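You operate a simulated robot arm through the tools that you are given. There is no shell and no other tool. Be economical: measure what you need, move in short steps, check, and stop when the job is done.

You run a simulated robot arm. Do the job below in one go: nothing can be reset, and whatever is moved stays where it is left.

TASK
Take the felt pad and leave it on top of the loose valve disc.
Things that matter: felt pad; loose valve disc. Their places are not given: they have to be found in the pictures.

The check looks at the end state, three seconds after you hand in, the way a careful person would. Anything else that was tipped, shoved, dropped, spilled or broken makes it a failure.

THE ROBOT
A 6-joint arm with a two-finger parallel gripper, fixed in place. Base frame: the origin is at the foot of the arm, x ahead of it, y to its left, z up. Lengths are in m, angles in degrees, forces in N, time in s.
With the tool pointing down near the work surface it reaches from about 0.16 to 0.42 m from the base axis. Its first joint turns from -66.0 to 66.0 degrees. Payload 1.57 kg.
Tool frame: the origin (TCP) lies between the finger pads and is the grasp point; the fingertips stand 0.03 m ahead of it; z points along the fingers, y is the line along which they close. Largest opening 0.08 m; finger width 0.017, thickness 0.012; the body of the gripper, 0.04 by 0.082 m, starts 0.08 m behind the TCP.
Orientation is that of the tool frame in the base frame, as [roll, pitch, yaw] about the fixed x, y, z axes, in that order (R = Rz(yaw) Ry(pitch) Rx(roll)). With the fingers straight down and closing along the base's y, the tool's x points along the base's -x, its y along +y and its z along -z.

THE INTERFACE
- The arm moves only by the tool send_rows. Its arguments are lists of equal length, an entry for each row: "offset": the shift along the tool's x, y, z in m, a list of three; "dr": the turn, a rotation vector about the tool's x, y, z in rad, a list of three; "grip": the finger opening in m, from 0 to 0.08. In form: {"offset": [[x, y, z], ...], "dr": [[rx, ry, rz], ...], "grip": [grip, ...]}. A call has 1 to 20 rows; each row shifts and turns the commanded pose from where the row before left it, along the tool's axes as they then stand. A row lasts 0.2 s, in which the tool goes at most 0.05 m and 8.6 degrees; a call with a longer step from one row to the next is refused whole, and so is a gripper value outside its range. Where a pose cannot be reached the arm comes as near as it can. A force on the tool above 40 N (or 10 N above the force at the start of the call, whichever is more), or a blocked arm, ends the call early, and 0.2 s more pass. The fingers move at their own pace (about 0.153 m/s each) and stop on an object; they squeeze with about 33 N. The grip force told is the motor's: it shows also when the fingers shut on nothing. Time passes only in rows, and 0.2 s behind the last, so rows that do not move let the fingers close. The reply holds the time, the measured pose of the TCP, the force on the tool along the base axes, the opening and the grip force, in the units named above and with some noise.
- Cameras (640 x 400 px; columns grow to the right, rows downward): "scene" is fixed at [0.0403, -0.3261, 0.4175]; the picture's right is [0.87, -0.49, 0.00], its down [-0.31, -0.56, -0.77] and it looks along [0.37, 0.67, -0.64] (base axes); focal length 356 px, centre (320, 200). "wrist" rides on the gripper at [-0.032, 0, -0.078] in the tool frame; the picture's right is [0.00, -1.00, 0.00], its down [0.97, 0.00, -0.24] and it looks along [0.24, 0.00, 0.97] (tool axes); focal length 218 px, centre (320, 200).
- get_image(camera): a new picture of that camera. No time passes.
- point_at(camera, pixels): for up to 12 pixels [column, row] of the newest picture of that camera ("zoom" is the newest enlarged one), the place [x, y, z] in the base frame of the surface seen there, good to about 0.002 m. No time passes.
- inspect(camera, box): a new picture of the part [left, top, right, bottom] of that camera's present view, enlarged. No time passes.
- finish_job(): hands the job in; it is judged then, once.

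Go step by step. Measure first, check grasps and placings, and put right what went wrong. The budget is 60 turns and 26 pictures, counting those below and the enlarged ones. Unless the task says otherwise, let go and move clear before handing in, and close with one line.

The tools are called after "Emit:" as name(argument=value, ...) on one line, values as JSON. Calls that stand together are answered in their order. send_rows: Moves the arm, as the interface text tells. Its arguments: {"type":"object","properties":{"offset":{"type":"array"},"dr":{"type":"array"},"grip":{"type":"array"}},"required":["offset","dr","grip"]} The other tools are called the same way: get_image (camera) takes a picture; point_at (camera, pixels) gives the place of the surface under pixels of a picture; inspect (camera, box) takes an enlarged picture of a part of a camera's view; finish_job () hands the job in.

At the start:

```text
t: 0.0
tool_pos: [0.2703, -0.0738, 0.206]
tcp_rot: [180.0, 0.0, 180.0]
force: [0.5, -0.3, -0.5]
width: 0.0802
gripper_force: 0.0
```

scene: 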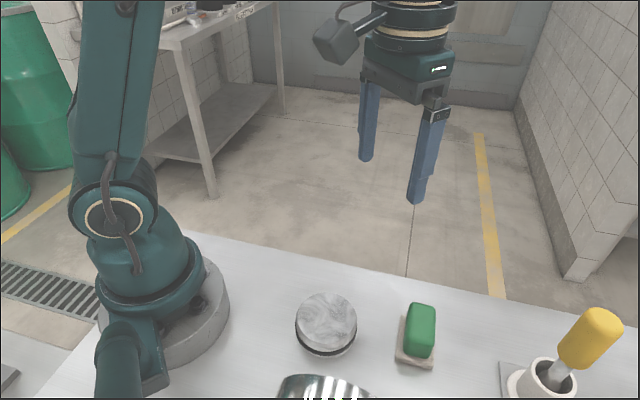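
wrist: 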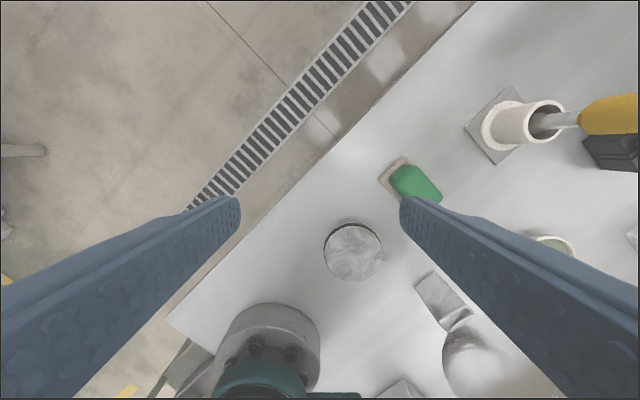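

The scene picture shows a round grey disc near (326,325) and a green block on a flat piece near (418,335). The wrist view shows more things to the right. I'll enlarge both views to tell the objects apart.

Emit:
inspect(camera="wrist", box=[300, 80, 640, 400])

Emit:
inspect(camera="scene", box=[260, 260, 640, 400])

```text
1.25 times, centred on (470, 240) of wrist
```

zoom: 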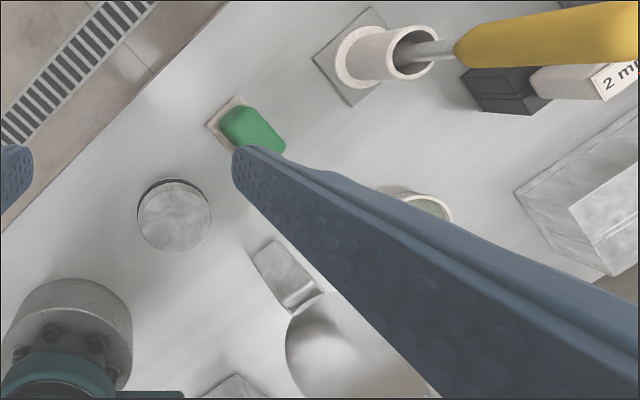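

```text
1.68 times, centred on (450, 330) of scene
```

zoom: 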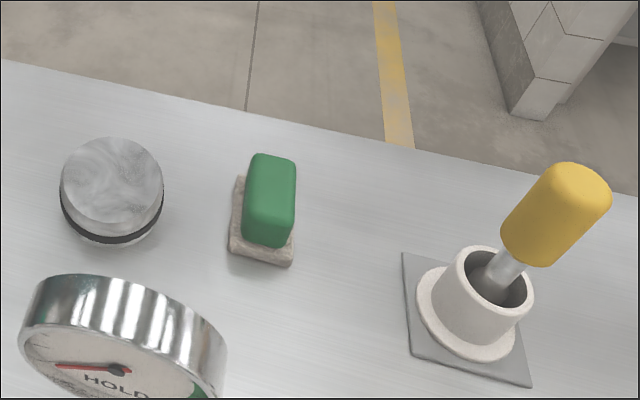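

The disc and the green-topped beige pad are visible, but the right part of the table isn't. I'll move toward -y and up a bit for a wider view.

Emit:
send_rows(offset=[[0, -0.03, -0.03], [0, -0.04, -0.02], [0, -0.04, 0], [0, -0.03, 0], [0, 0, 0]], dr=[[0, 0, 0], [0, 0, 0], [0, 0, 0], [0, 0, 0], [0, 0, 0]], grip=[0.08, 0.08, 0.08, 0.08, 0.08])

Emit:
get_image(camera="wrist")

```text
t: 1.2
tool_pos: [0.2603, -0.21, 0.2486]
tcp_rot: [-180.0, 0.0, -180.0]
force: [0.3, 0.0, -0.2]
width: 0.0801
gripper_force: 0.0
out of reach, approached as far as the arm can: row 4
```

```text
21 pictures are left
```

wrist: 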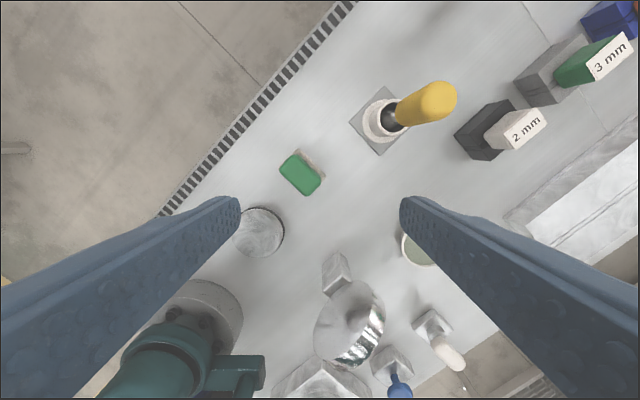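

Things are clearer now: a cup at (418,248), tools at lower right, and the green-topped block at (300,175). I'll zoom in on those.

Emit:
inspect(camera="wrist", box=[230, 130, 350, 270])

Emit:
inspect(camera="wrist", box=[260, 220, 500, 400])

Emit:
inspect(camera="wrist", box=[340, 0, 640, 230])

```text
2.86 times, centred on (290, 200) of wrist
```

zoom: 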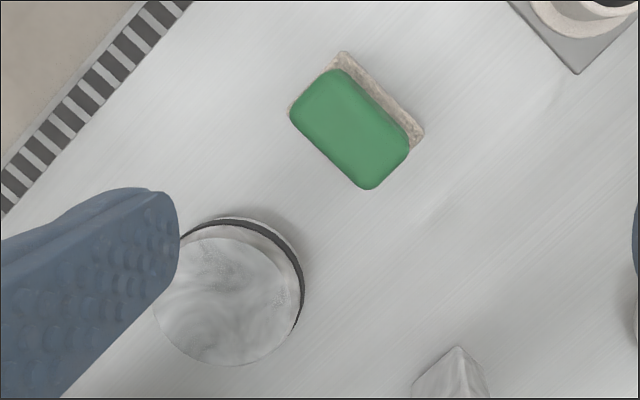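

```text
2.22 times, centred on (380, 310) of wrist
```

zoom: 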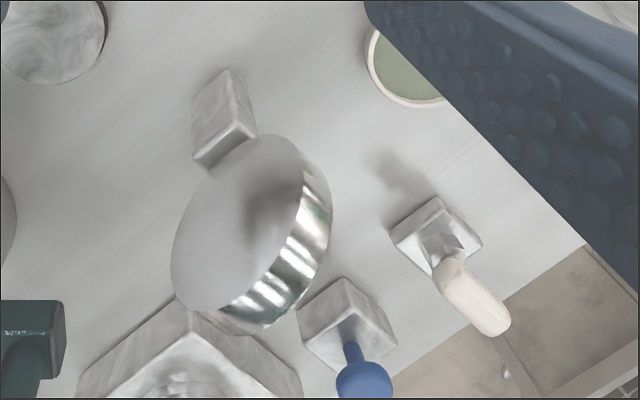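

```text
1.74 times, centred on (490, 115) of wrist
```

zoom: 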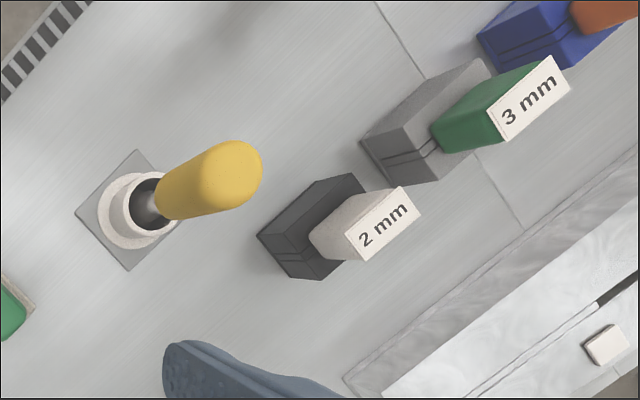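

The felt pad is the beige slab with the green grip, and the disc is the round grey piece with a dark band. Now I'll measure points on both from the scene view.

Emit:
inspect(camera="scene", box=[280, 280, 450, 386])

Emit:
point_at(camera="wrist", pixels=[[300, 174], [286, 168], [297, 155], [313, 190], [319, 181], [306, 149], [323, 167], [260, 232], [262, 208], [282, 232], [262, 256], [330, 210]])

```text
3.76 times, centred on (365, 333) of scene
```

zoom: 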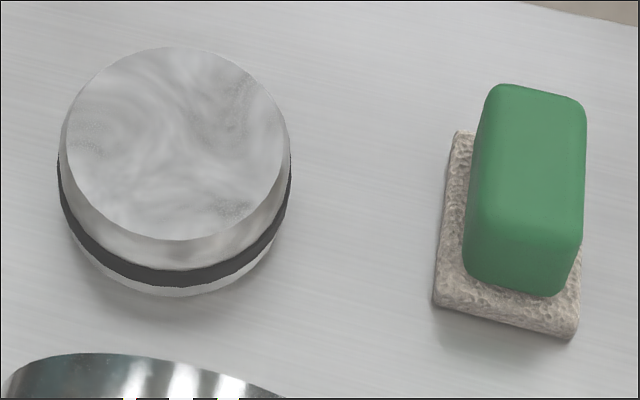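

```text
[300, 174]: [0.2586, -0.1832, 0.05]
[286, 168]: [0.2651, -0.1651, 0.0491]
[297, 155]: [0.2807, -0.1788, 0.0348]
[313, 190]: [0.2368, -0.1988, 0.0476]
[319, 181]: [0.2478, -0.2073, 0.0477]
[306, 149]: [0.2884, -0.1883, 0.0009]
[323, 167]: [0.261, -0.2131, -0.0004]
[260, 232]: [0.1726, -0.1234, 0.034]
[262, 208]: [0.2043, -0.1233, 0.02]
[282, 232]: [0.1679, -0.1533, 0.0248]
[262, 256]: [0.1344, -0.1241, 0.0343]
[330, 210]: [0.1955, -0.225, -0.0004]
```

Now I'll take precise corner points from this zoom: the pad's beige corners, the green grip, and the disc's top rim.

Emit:
point_at(camera="zoom", pixels=[[458, 136], [440, 300], [572, 328], [500, 92], [580, 108], [577, 232], [485, 222], [72, 140], [280, 140], [180, 52], [165, 235], [176, 143]])

```text
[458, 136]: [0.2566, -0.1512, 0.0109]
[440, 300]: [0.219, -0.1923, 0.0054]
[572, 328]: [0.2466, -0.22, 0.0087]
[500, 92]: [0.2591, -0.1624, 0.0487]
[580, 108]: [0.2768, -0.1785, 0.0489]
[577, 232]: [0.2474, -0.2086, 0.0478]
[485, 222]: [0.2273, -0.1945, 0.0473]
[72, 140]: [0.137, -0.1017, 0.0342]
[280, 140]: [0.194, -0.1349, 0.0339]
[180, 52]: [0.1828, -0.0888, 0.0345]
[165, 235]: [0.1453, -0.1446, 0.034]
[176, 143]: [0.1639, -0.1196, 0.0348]
```

The disc's top centre is about (0.165,-0.118), z 0.034, r 0.033. The pad's centre is about (0.252,-0.186), with its long axis at 46° and its top at 0.05. Before descending I'll check the heights of the neighbouring gauge and yellow handle.

Emit:
point_at(camera="wrist", pixels=[[430, 100], [405, 110], [382, 88], [352, 147], [350, 285], [320, 320], [350, 310], [375, 300], [335, 265], [235, 370], [215, 310], [300, 375]])

Emit:
send_rows(offset=[[0, 0.012, 0], [0, 0.012, 0], [0, 0, 0], [0, 0, 0], [0, 0, 0], [0, 0, 0], [0, 0, 0]], dr=[[0, 0, -0.134], [0, 0, -0.134], [0, 0, -0.134], [0, 0, -0.134], [0, 0, -0.134], [0, 0, -0.133], [0, 0, 0]], grip=[0.08, 0.08, 0.08, 0.08, 0.08, 0.08, 0.08])

```text
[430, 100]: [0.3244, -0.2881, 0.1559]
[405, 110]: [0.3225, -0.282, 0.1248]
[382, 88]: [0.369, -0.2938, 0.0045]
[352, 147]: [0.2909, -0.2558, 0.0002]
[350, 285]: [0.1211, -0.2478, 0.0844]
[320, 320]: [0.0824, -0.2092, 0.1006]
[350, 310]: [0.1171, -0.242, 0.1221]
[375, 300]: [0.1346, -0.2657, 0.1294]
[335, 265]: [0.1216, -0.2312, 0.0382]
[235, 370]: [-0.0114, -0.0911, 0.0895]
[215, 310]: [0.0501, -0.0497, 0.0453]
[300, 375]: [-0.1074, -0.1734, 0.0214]
```

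```text
t: 2.8
tool_pos: [0.2597, -0.1831, 0.2485]
tcp_rot: [179.9, 0.0, -133.8]
force: [-1.0, -0.7, 0.5]
width: 0.0801
gripper_force: 0.1
```

The handle at (0.324,-0.288) and the gauge at (0.12,-0.24) are both clear of the path. I'll correct laterally and go down to about z 0.10, then look.

Emit:
send_rows(offset=[[0.0074, 0.0036, 0.03], [0, 0, 0.04], [0, 0, 0.04], [0, 0, 0.035], [0, 0, 0], [0, 0, 0]], dr=[[0, 0, 0], [0, 0, 0], [0, 0, 0], [0, 0, 0], [0, 0, 0], [0, 0, 0]], grip=[0.07, 0.06, 0.06, 0.06, 0.06, 0.06])

Emit:
get_image(camera="wrist")

Emit:
get_image(camera="scene")

```text
t: 4.2
tool_pos: [0.2532, -0.1876, 0.1033]
tcp_rot: [-179.9, -0.1, -134.0]
force: [0.8, 0.1, 0.5]
width: 0.0601
gripper_force: 0.0
```

```text
16 pictures are left
```

wrist: 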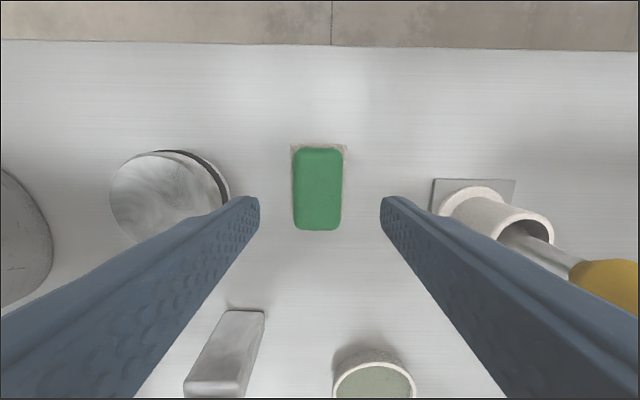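

```text
15 pictures are left
```

scene: 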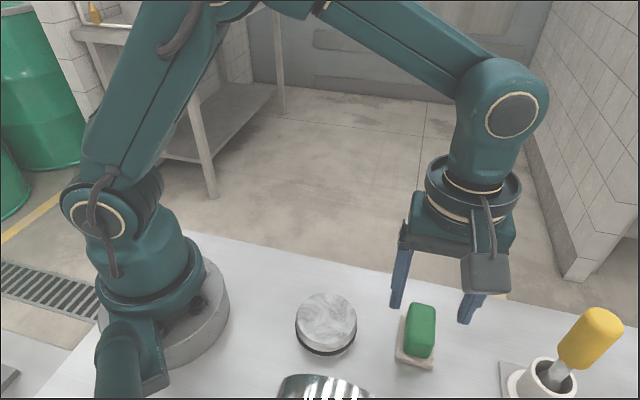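

The pad is square to the fingers and centred between them, around (319,188). I'll measure its grip edges to refine the centre.

Emit:
point_at(camera="wrist", pixels=[[299, 190], [338, 190], [319, 153], [319, 224], [319, 188], [294, 152], [343, 152]])

```text
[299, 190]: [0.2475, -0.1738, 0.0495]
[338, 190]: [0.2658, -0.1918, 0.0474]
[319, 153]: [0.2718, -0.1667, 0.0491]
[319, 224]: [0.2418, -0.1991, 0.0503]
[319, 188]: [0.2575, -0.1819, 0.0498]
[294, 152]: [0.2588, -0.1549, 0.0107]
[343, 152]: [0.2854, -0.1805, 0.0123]
```

It's centred crosswise, with about 3 mm to go along its length. I'll descend to TCP z 0.046 (tips at 0.016, above the slab) and close.

Emit:
send_rows(offset=[[-0.003, 0, 0.02], [0, 0, 0.02], [0, 0, 0.017], [0, 0, 0], [0, 0, 0], [0, 0, 0], [0, 0, 0]], dr=[[0, 0, 0], [0, 0, 0], [0, 0, 0], [0, 0, 0], [0, 0, 0], [0, 0, 0], [0, 0, 0]], grip=[0.06, 0.06, 0.06, 0.06, 0.02, 0.015, 0.015])

```text
t: 5.8
tool_pos: [0.2564, -0.1853, 0.0473]
tcp_rot: [180.0, 0.0, -134.0]
force: [-0.2, -0.5, -0.3]
width: 0.0313
gripper_force: 32.7
```

It's gripped at 0.031 m with 33 N. I'll lift to about z 0.107 and check.

Emit:
send_rows(offset=[[0, 0, -0.01], [0, 0, -0.02], [0, 0, -0.03], [0, 0, 0], [0, 0, 0]], dr=[[0, 0, 0], [0, 0, 0], [0, 0, 0], [0, 0, 0], [0, 0, 0]], grip=[0.015, 0.015, 0.015, 0.015, 0.015])

Emit:
inspect(camera="scene", box=[270, 220, 540, 390])

Emit:
get_image(camera="wrist")

```text
t: 7.0
tool_pos: [0.2535, -0.1846, 0.1083]
tcp_rot: [-180.0, -0.1, -134.0]
force: [0.3, 0.0, -0.2]
width: 0.031
gripper_force: 33.1
```

```text
2.35 times, centred on (405, 305) of scene
```

zoom: 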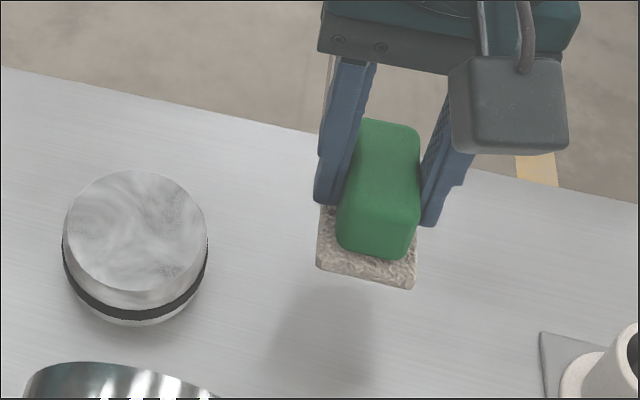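

```text
13 pictures are left
```

wrist: 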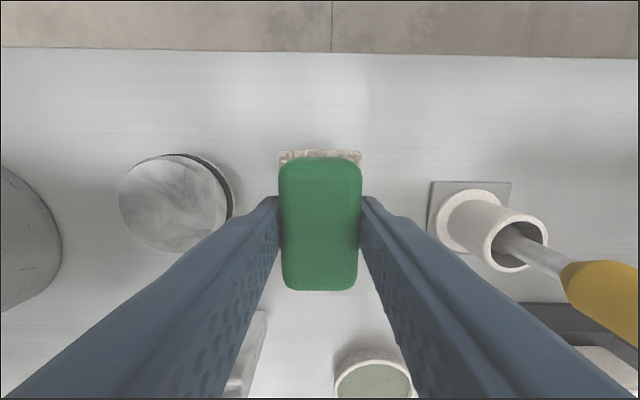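

The whole pad is in hand, slab and grip together. I'll measure the slab's bottom corners in the zoom to place it centred.

Emit:
point_at(camera="zoom", pixels=[[321, 262], [408, 280], [322, 212], [365, 275], [135, 230], [70, 225], [200, 222], [137, 174], [130, 288]])

Emit:
point_at(camera="wrist", pixels=[[281, 152], [358, 152], [320, 155]])

```text
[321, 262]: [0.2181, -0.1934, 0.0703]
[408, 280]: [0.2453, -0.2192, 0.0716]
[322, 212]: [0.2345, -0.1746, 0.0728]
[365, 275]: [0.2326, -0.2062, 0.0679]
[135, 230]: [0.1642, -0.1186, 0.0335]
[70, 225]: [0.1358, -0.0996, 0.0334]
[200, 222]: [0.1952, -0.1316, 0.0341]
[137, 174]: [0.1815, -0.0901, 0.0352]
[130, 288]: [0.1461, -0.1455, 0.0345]
```

```text
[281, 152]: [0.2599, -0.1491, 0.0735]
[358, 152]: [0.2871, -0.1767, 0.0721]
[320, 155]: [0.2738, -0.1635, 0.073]
```

The slab's centre is at (0.2526,-0.1846), effectively at the TCP, and its bottom is at about 0.061, above the disc's 0.034 top. I'll carry it over the disc centre at (0.165,-0.1175).

Emit:
send_rows(offset=[[0, 0, -0.01], [0.0025, 0.0219, 0], [0.0025, 0.0219, 0], [0.0025, 0.0219, 0], [0.0025, 0.0219, 0], [0.0026, 0.022, 0], [0, 0, 0], [0, 0, 0]], dr=[[0, 0, 0], [0, 0, 0], [0, 0, 0], [0, 0, 0], [0, 0, 0], [0, 0, 0], [0, 0, 0], [0, 0, 0]], grip=[0.015, 0.015, 0.015, 0.015, 0.015, 0.015, 0.015, 0.015])

Emit:
inspect(camera="scene", box=[200, 180, 500, 390])

```text
t: 8.8
tool_pos: [0.1662, -0.1167, 0.1162]
tcp_rot: [-180.0, 0.1, -134.1]
force: [-0.3, 0.3, -0.5]
width: 0.0309
gripper_force: 32.6
```

```text
1.90 times, centred on (350, 285) of scene
```

zoom: 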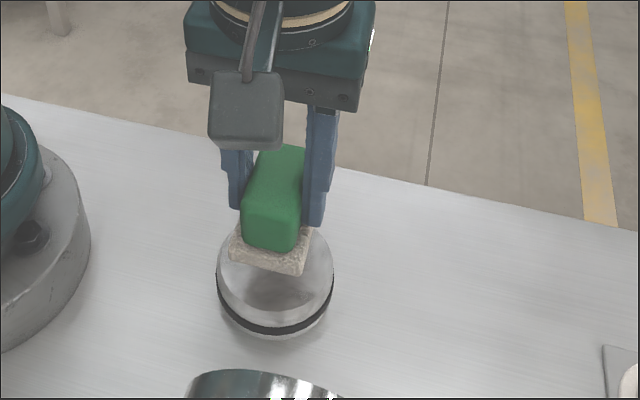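

It's over the disc, and contact should come at TCP z of about 0.081. I'll lower it gently, in small steps at the end.

Emit:
send_rows(offset=[[0, 0, 0.015], [0, 0, 0.012], [0, 0, 0.004], [0, 0, 0.002], [0, 0, 0], [0, 0, 0]], dr=[[0, 0, 0], [0, 0, 0], [0, 0, 0], [0, 0, 0], [0, 0, 0], [0, 0, 0]], grip=[0.015, 0.015, 0.015, 0.015, 0.015, 0.015])

Emit:
inspect(camera="scene", box=[270, 270, 390, 370])

```text
t: 10.2
tool_pos: [0.1661, -0.118, 0.084]
tcp_rot: [-180.0, 0.0, -134.1]
force: [0.2, 0.3, 0.2]
width: 0.031
gripper_force: 33.0
```

```text
4.00 times, centred on (330, 320) of scene
```

zoom: 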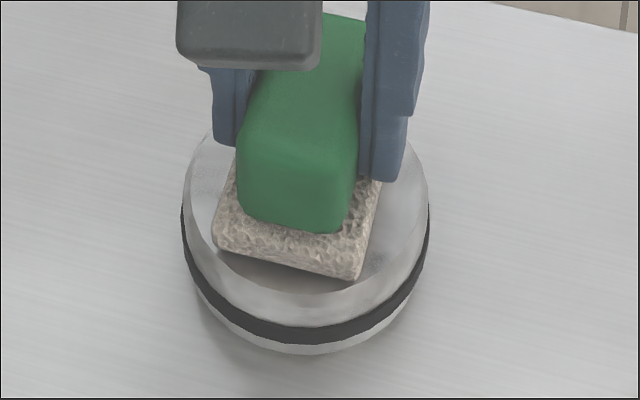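

There's a small gap left and no contact force yet. I'll lower it in 1 mm steps.

Emit:
send_rows(offset=[[0, 0, 0.001], [0, 0, 0.001], [0, 0, 0]], dr=[[0, 0, 0], [0, 0, 0], [0, 0, 0]], grip=[0.015, 0.015, 0.015])

```text
t: 11.0
tool_pos: [0.1674, -0.1182, 0.0832]
tcp_rot: [180.0, 0.0, -134.0]
force: [-0.1, 0.3, -0.7]
width: 0.0311
gripper_force: 32.7
```

Emit:
send_rows(offset=[[0, 0, 0.001], [0, 0, 0], [0, 0, 0]], dr=[[0, 0, 0], [0, 0, 0], [0, 0, 0]], grip=[0.015, 0.015, 0.015])

Emit:
inspect(camera="scene", box=[270, 270, 390, 370])

```text
t: 11.8
tool_pos: [0.1666, -0.1185, 0.0809]
tcp_rot: [-179.9, 0.0, -134.1]
force: [-0.6, 0.5, 1.2]
width: 0.0311
gripper_force: 33.5
```

```text
4.00 times, centred on (330, 320) of scene
```

zoom: 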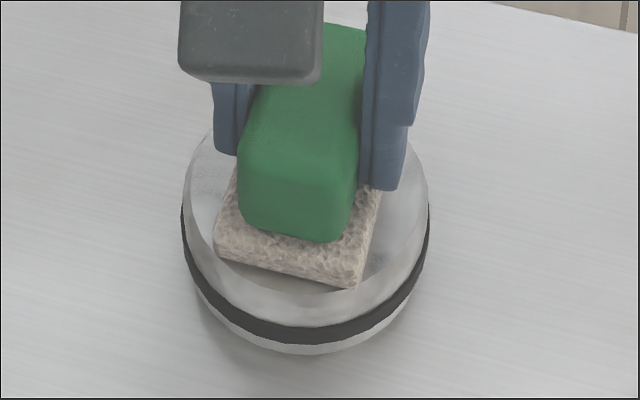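

The force of 1.2 N is barely above the noise, so it's about at contact. I'll go one more millimetre to confirm.

Emit:
send_rows(offset=[[0, 0, 0.001], [0, 0, 0], [0, 0, 0]], dr=[[0, 0, 0], [0, 0, 0], [0, 0, 0]], grip=[0.015, 0.015, 0.015])

```text
t: 12.3
tool_pos: [0.1669, -0.1187, 0.0803]
tcp_rot: [-179.9, 0.0, -134.0]
force: [-0.1, 2.6, 10.3]
width: 0.0312
gripper_force: 33.3
stopped in row 2: the force on the tool passed its limit (the readings are from after the stop); the commanded pose is now the measured one
```

The 10 N upward force confirms contact. I'll ease up half a millimetre, open the fingers, then retreat straight up.

Emit:
send_rows(offset=[[0, 0, -0.0005], [0, 0, 0], [0, 0, 0], [0, 0, 0], [0, 0, 0], [0, 0, -0.02], [0, 0, -0.04], [0, 0, -0.04], [0, 0, 0]], dr=[[0, 0, 0], [0, 0, 0], [0, 0, 0], [0, 0, 0], [0, 0, 0], [0, 0, 0], [0, 0, 0], [0, 0, 0], [0, 0, 0]], grip=[0.025, 0.04, 0.055, 0.06, 0.06, 0.06, 0.06, 0.06, 0.06])

Emit:
inspect(camera="scene", box=[270, 270, 390, 370])

Emit:
get_image(camera="wrist")

```text
t: 14.3
tool_pos: [0.1665, -0.1179, 0.1823]
tcp_rot: [-179.8, 0.0, -134.0]
force: [-0.6, 0.6, -0.2]
width: 0.0597
gripper_force: 0.0
```

```text
4.00 times, centred on (330, 320) of scene
```

zoom: 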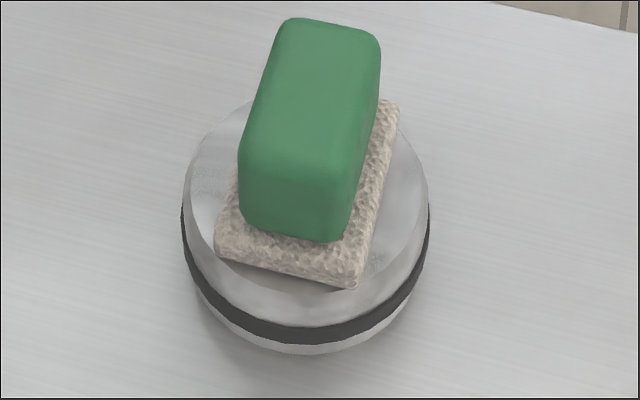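

```text
8 pictures are left
```

wrist: 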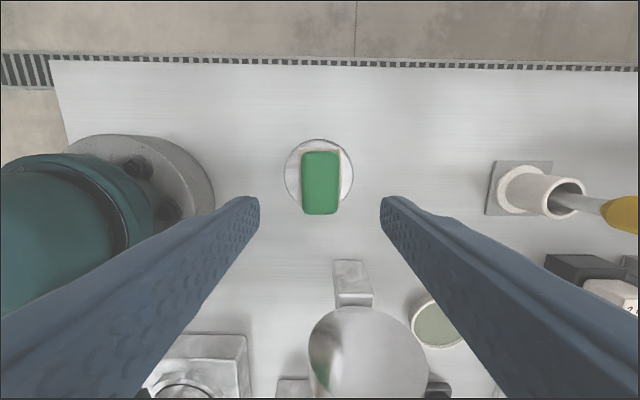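

The pad rests on the disc and nothing else has moved. A quick check that it lies flat and centred.

Emit:
point_at(camera="zoom", pixels=[[222, 245], [350, 272], [394, 112], [300, 25], [370, 45], [250, 150], [345, 175], [190, 190], [425, 190]])

```text
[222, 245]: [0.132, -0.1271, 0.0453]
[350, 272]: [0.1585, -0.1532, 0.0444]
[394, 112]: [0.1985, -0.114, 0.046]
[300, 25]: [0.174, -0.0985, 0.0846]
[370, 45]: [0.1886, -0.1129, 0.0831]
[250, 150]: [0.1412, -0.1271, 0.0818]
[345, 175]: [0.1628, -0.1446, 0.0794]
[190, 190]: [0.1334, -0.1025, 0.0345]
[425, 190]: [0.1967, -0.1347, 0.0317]
```

The slab's top is level at about 0.045 on all three corners measured. Its centre is at about (0.165,-0.12), against the disc centre at (0.165,-0.118). The gripper is clear, so I'm handing in.

Emit:
finish_job()

```text
The job is handed in.
```

The felt pad is lying flat and centred on top of the loose valve disc, the gripper is clear, and nothing else in the pictures moved.
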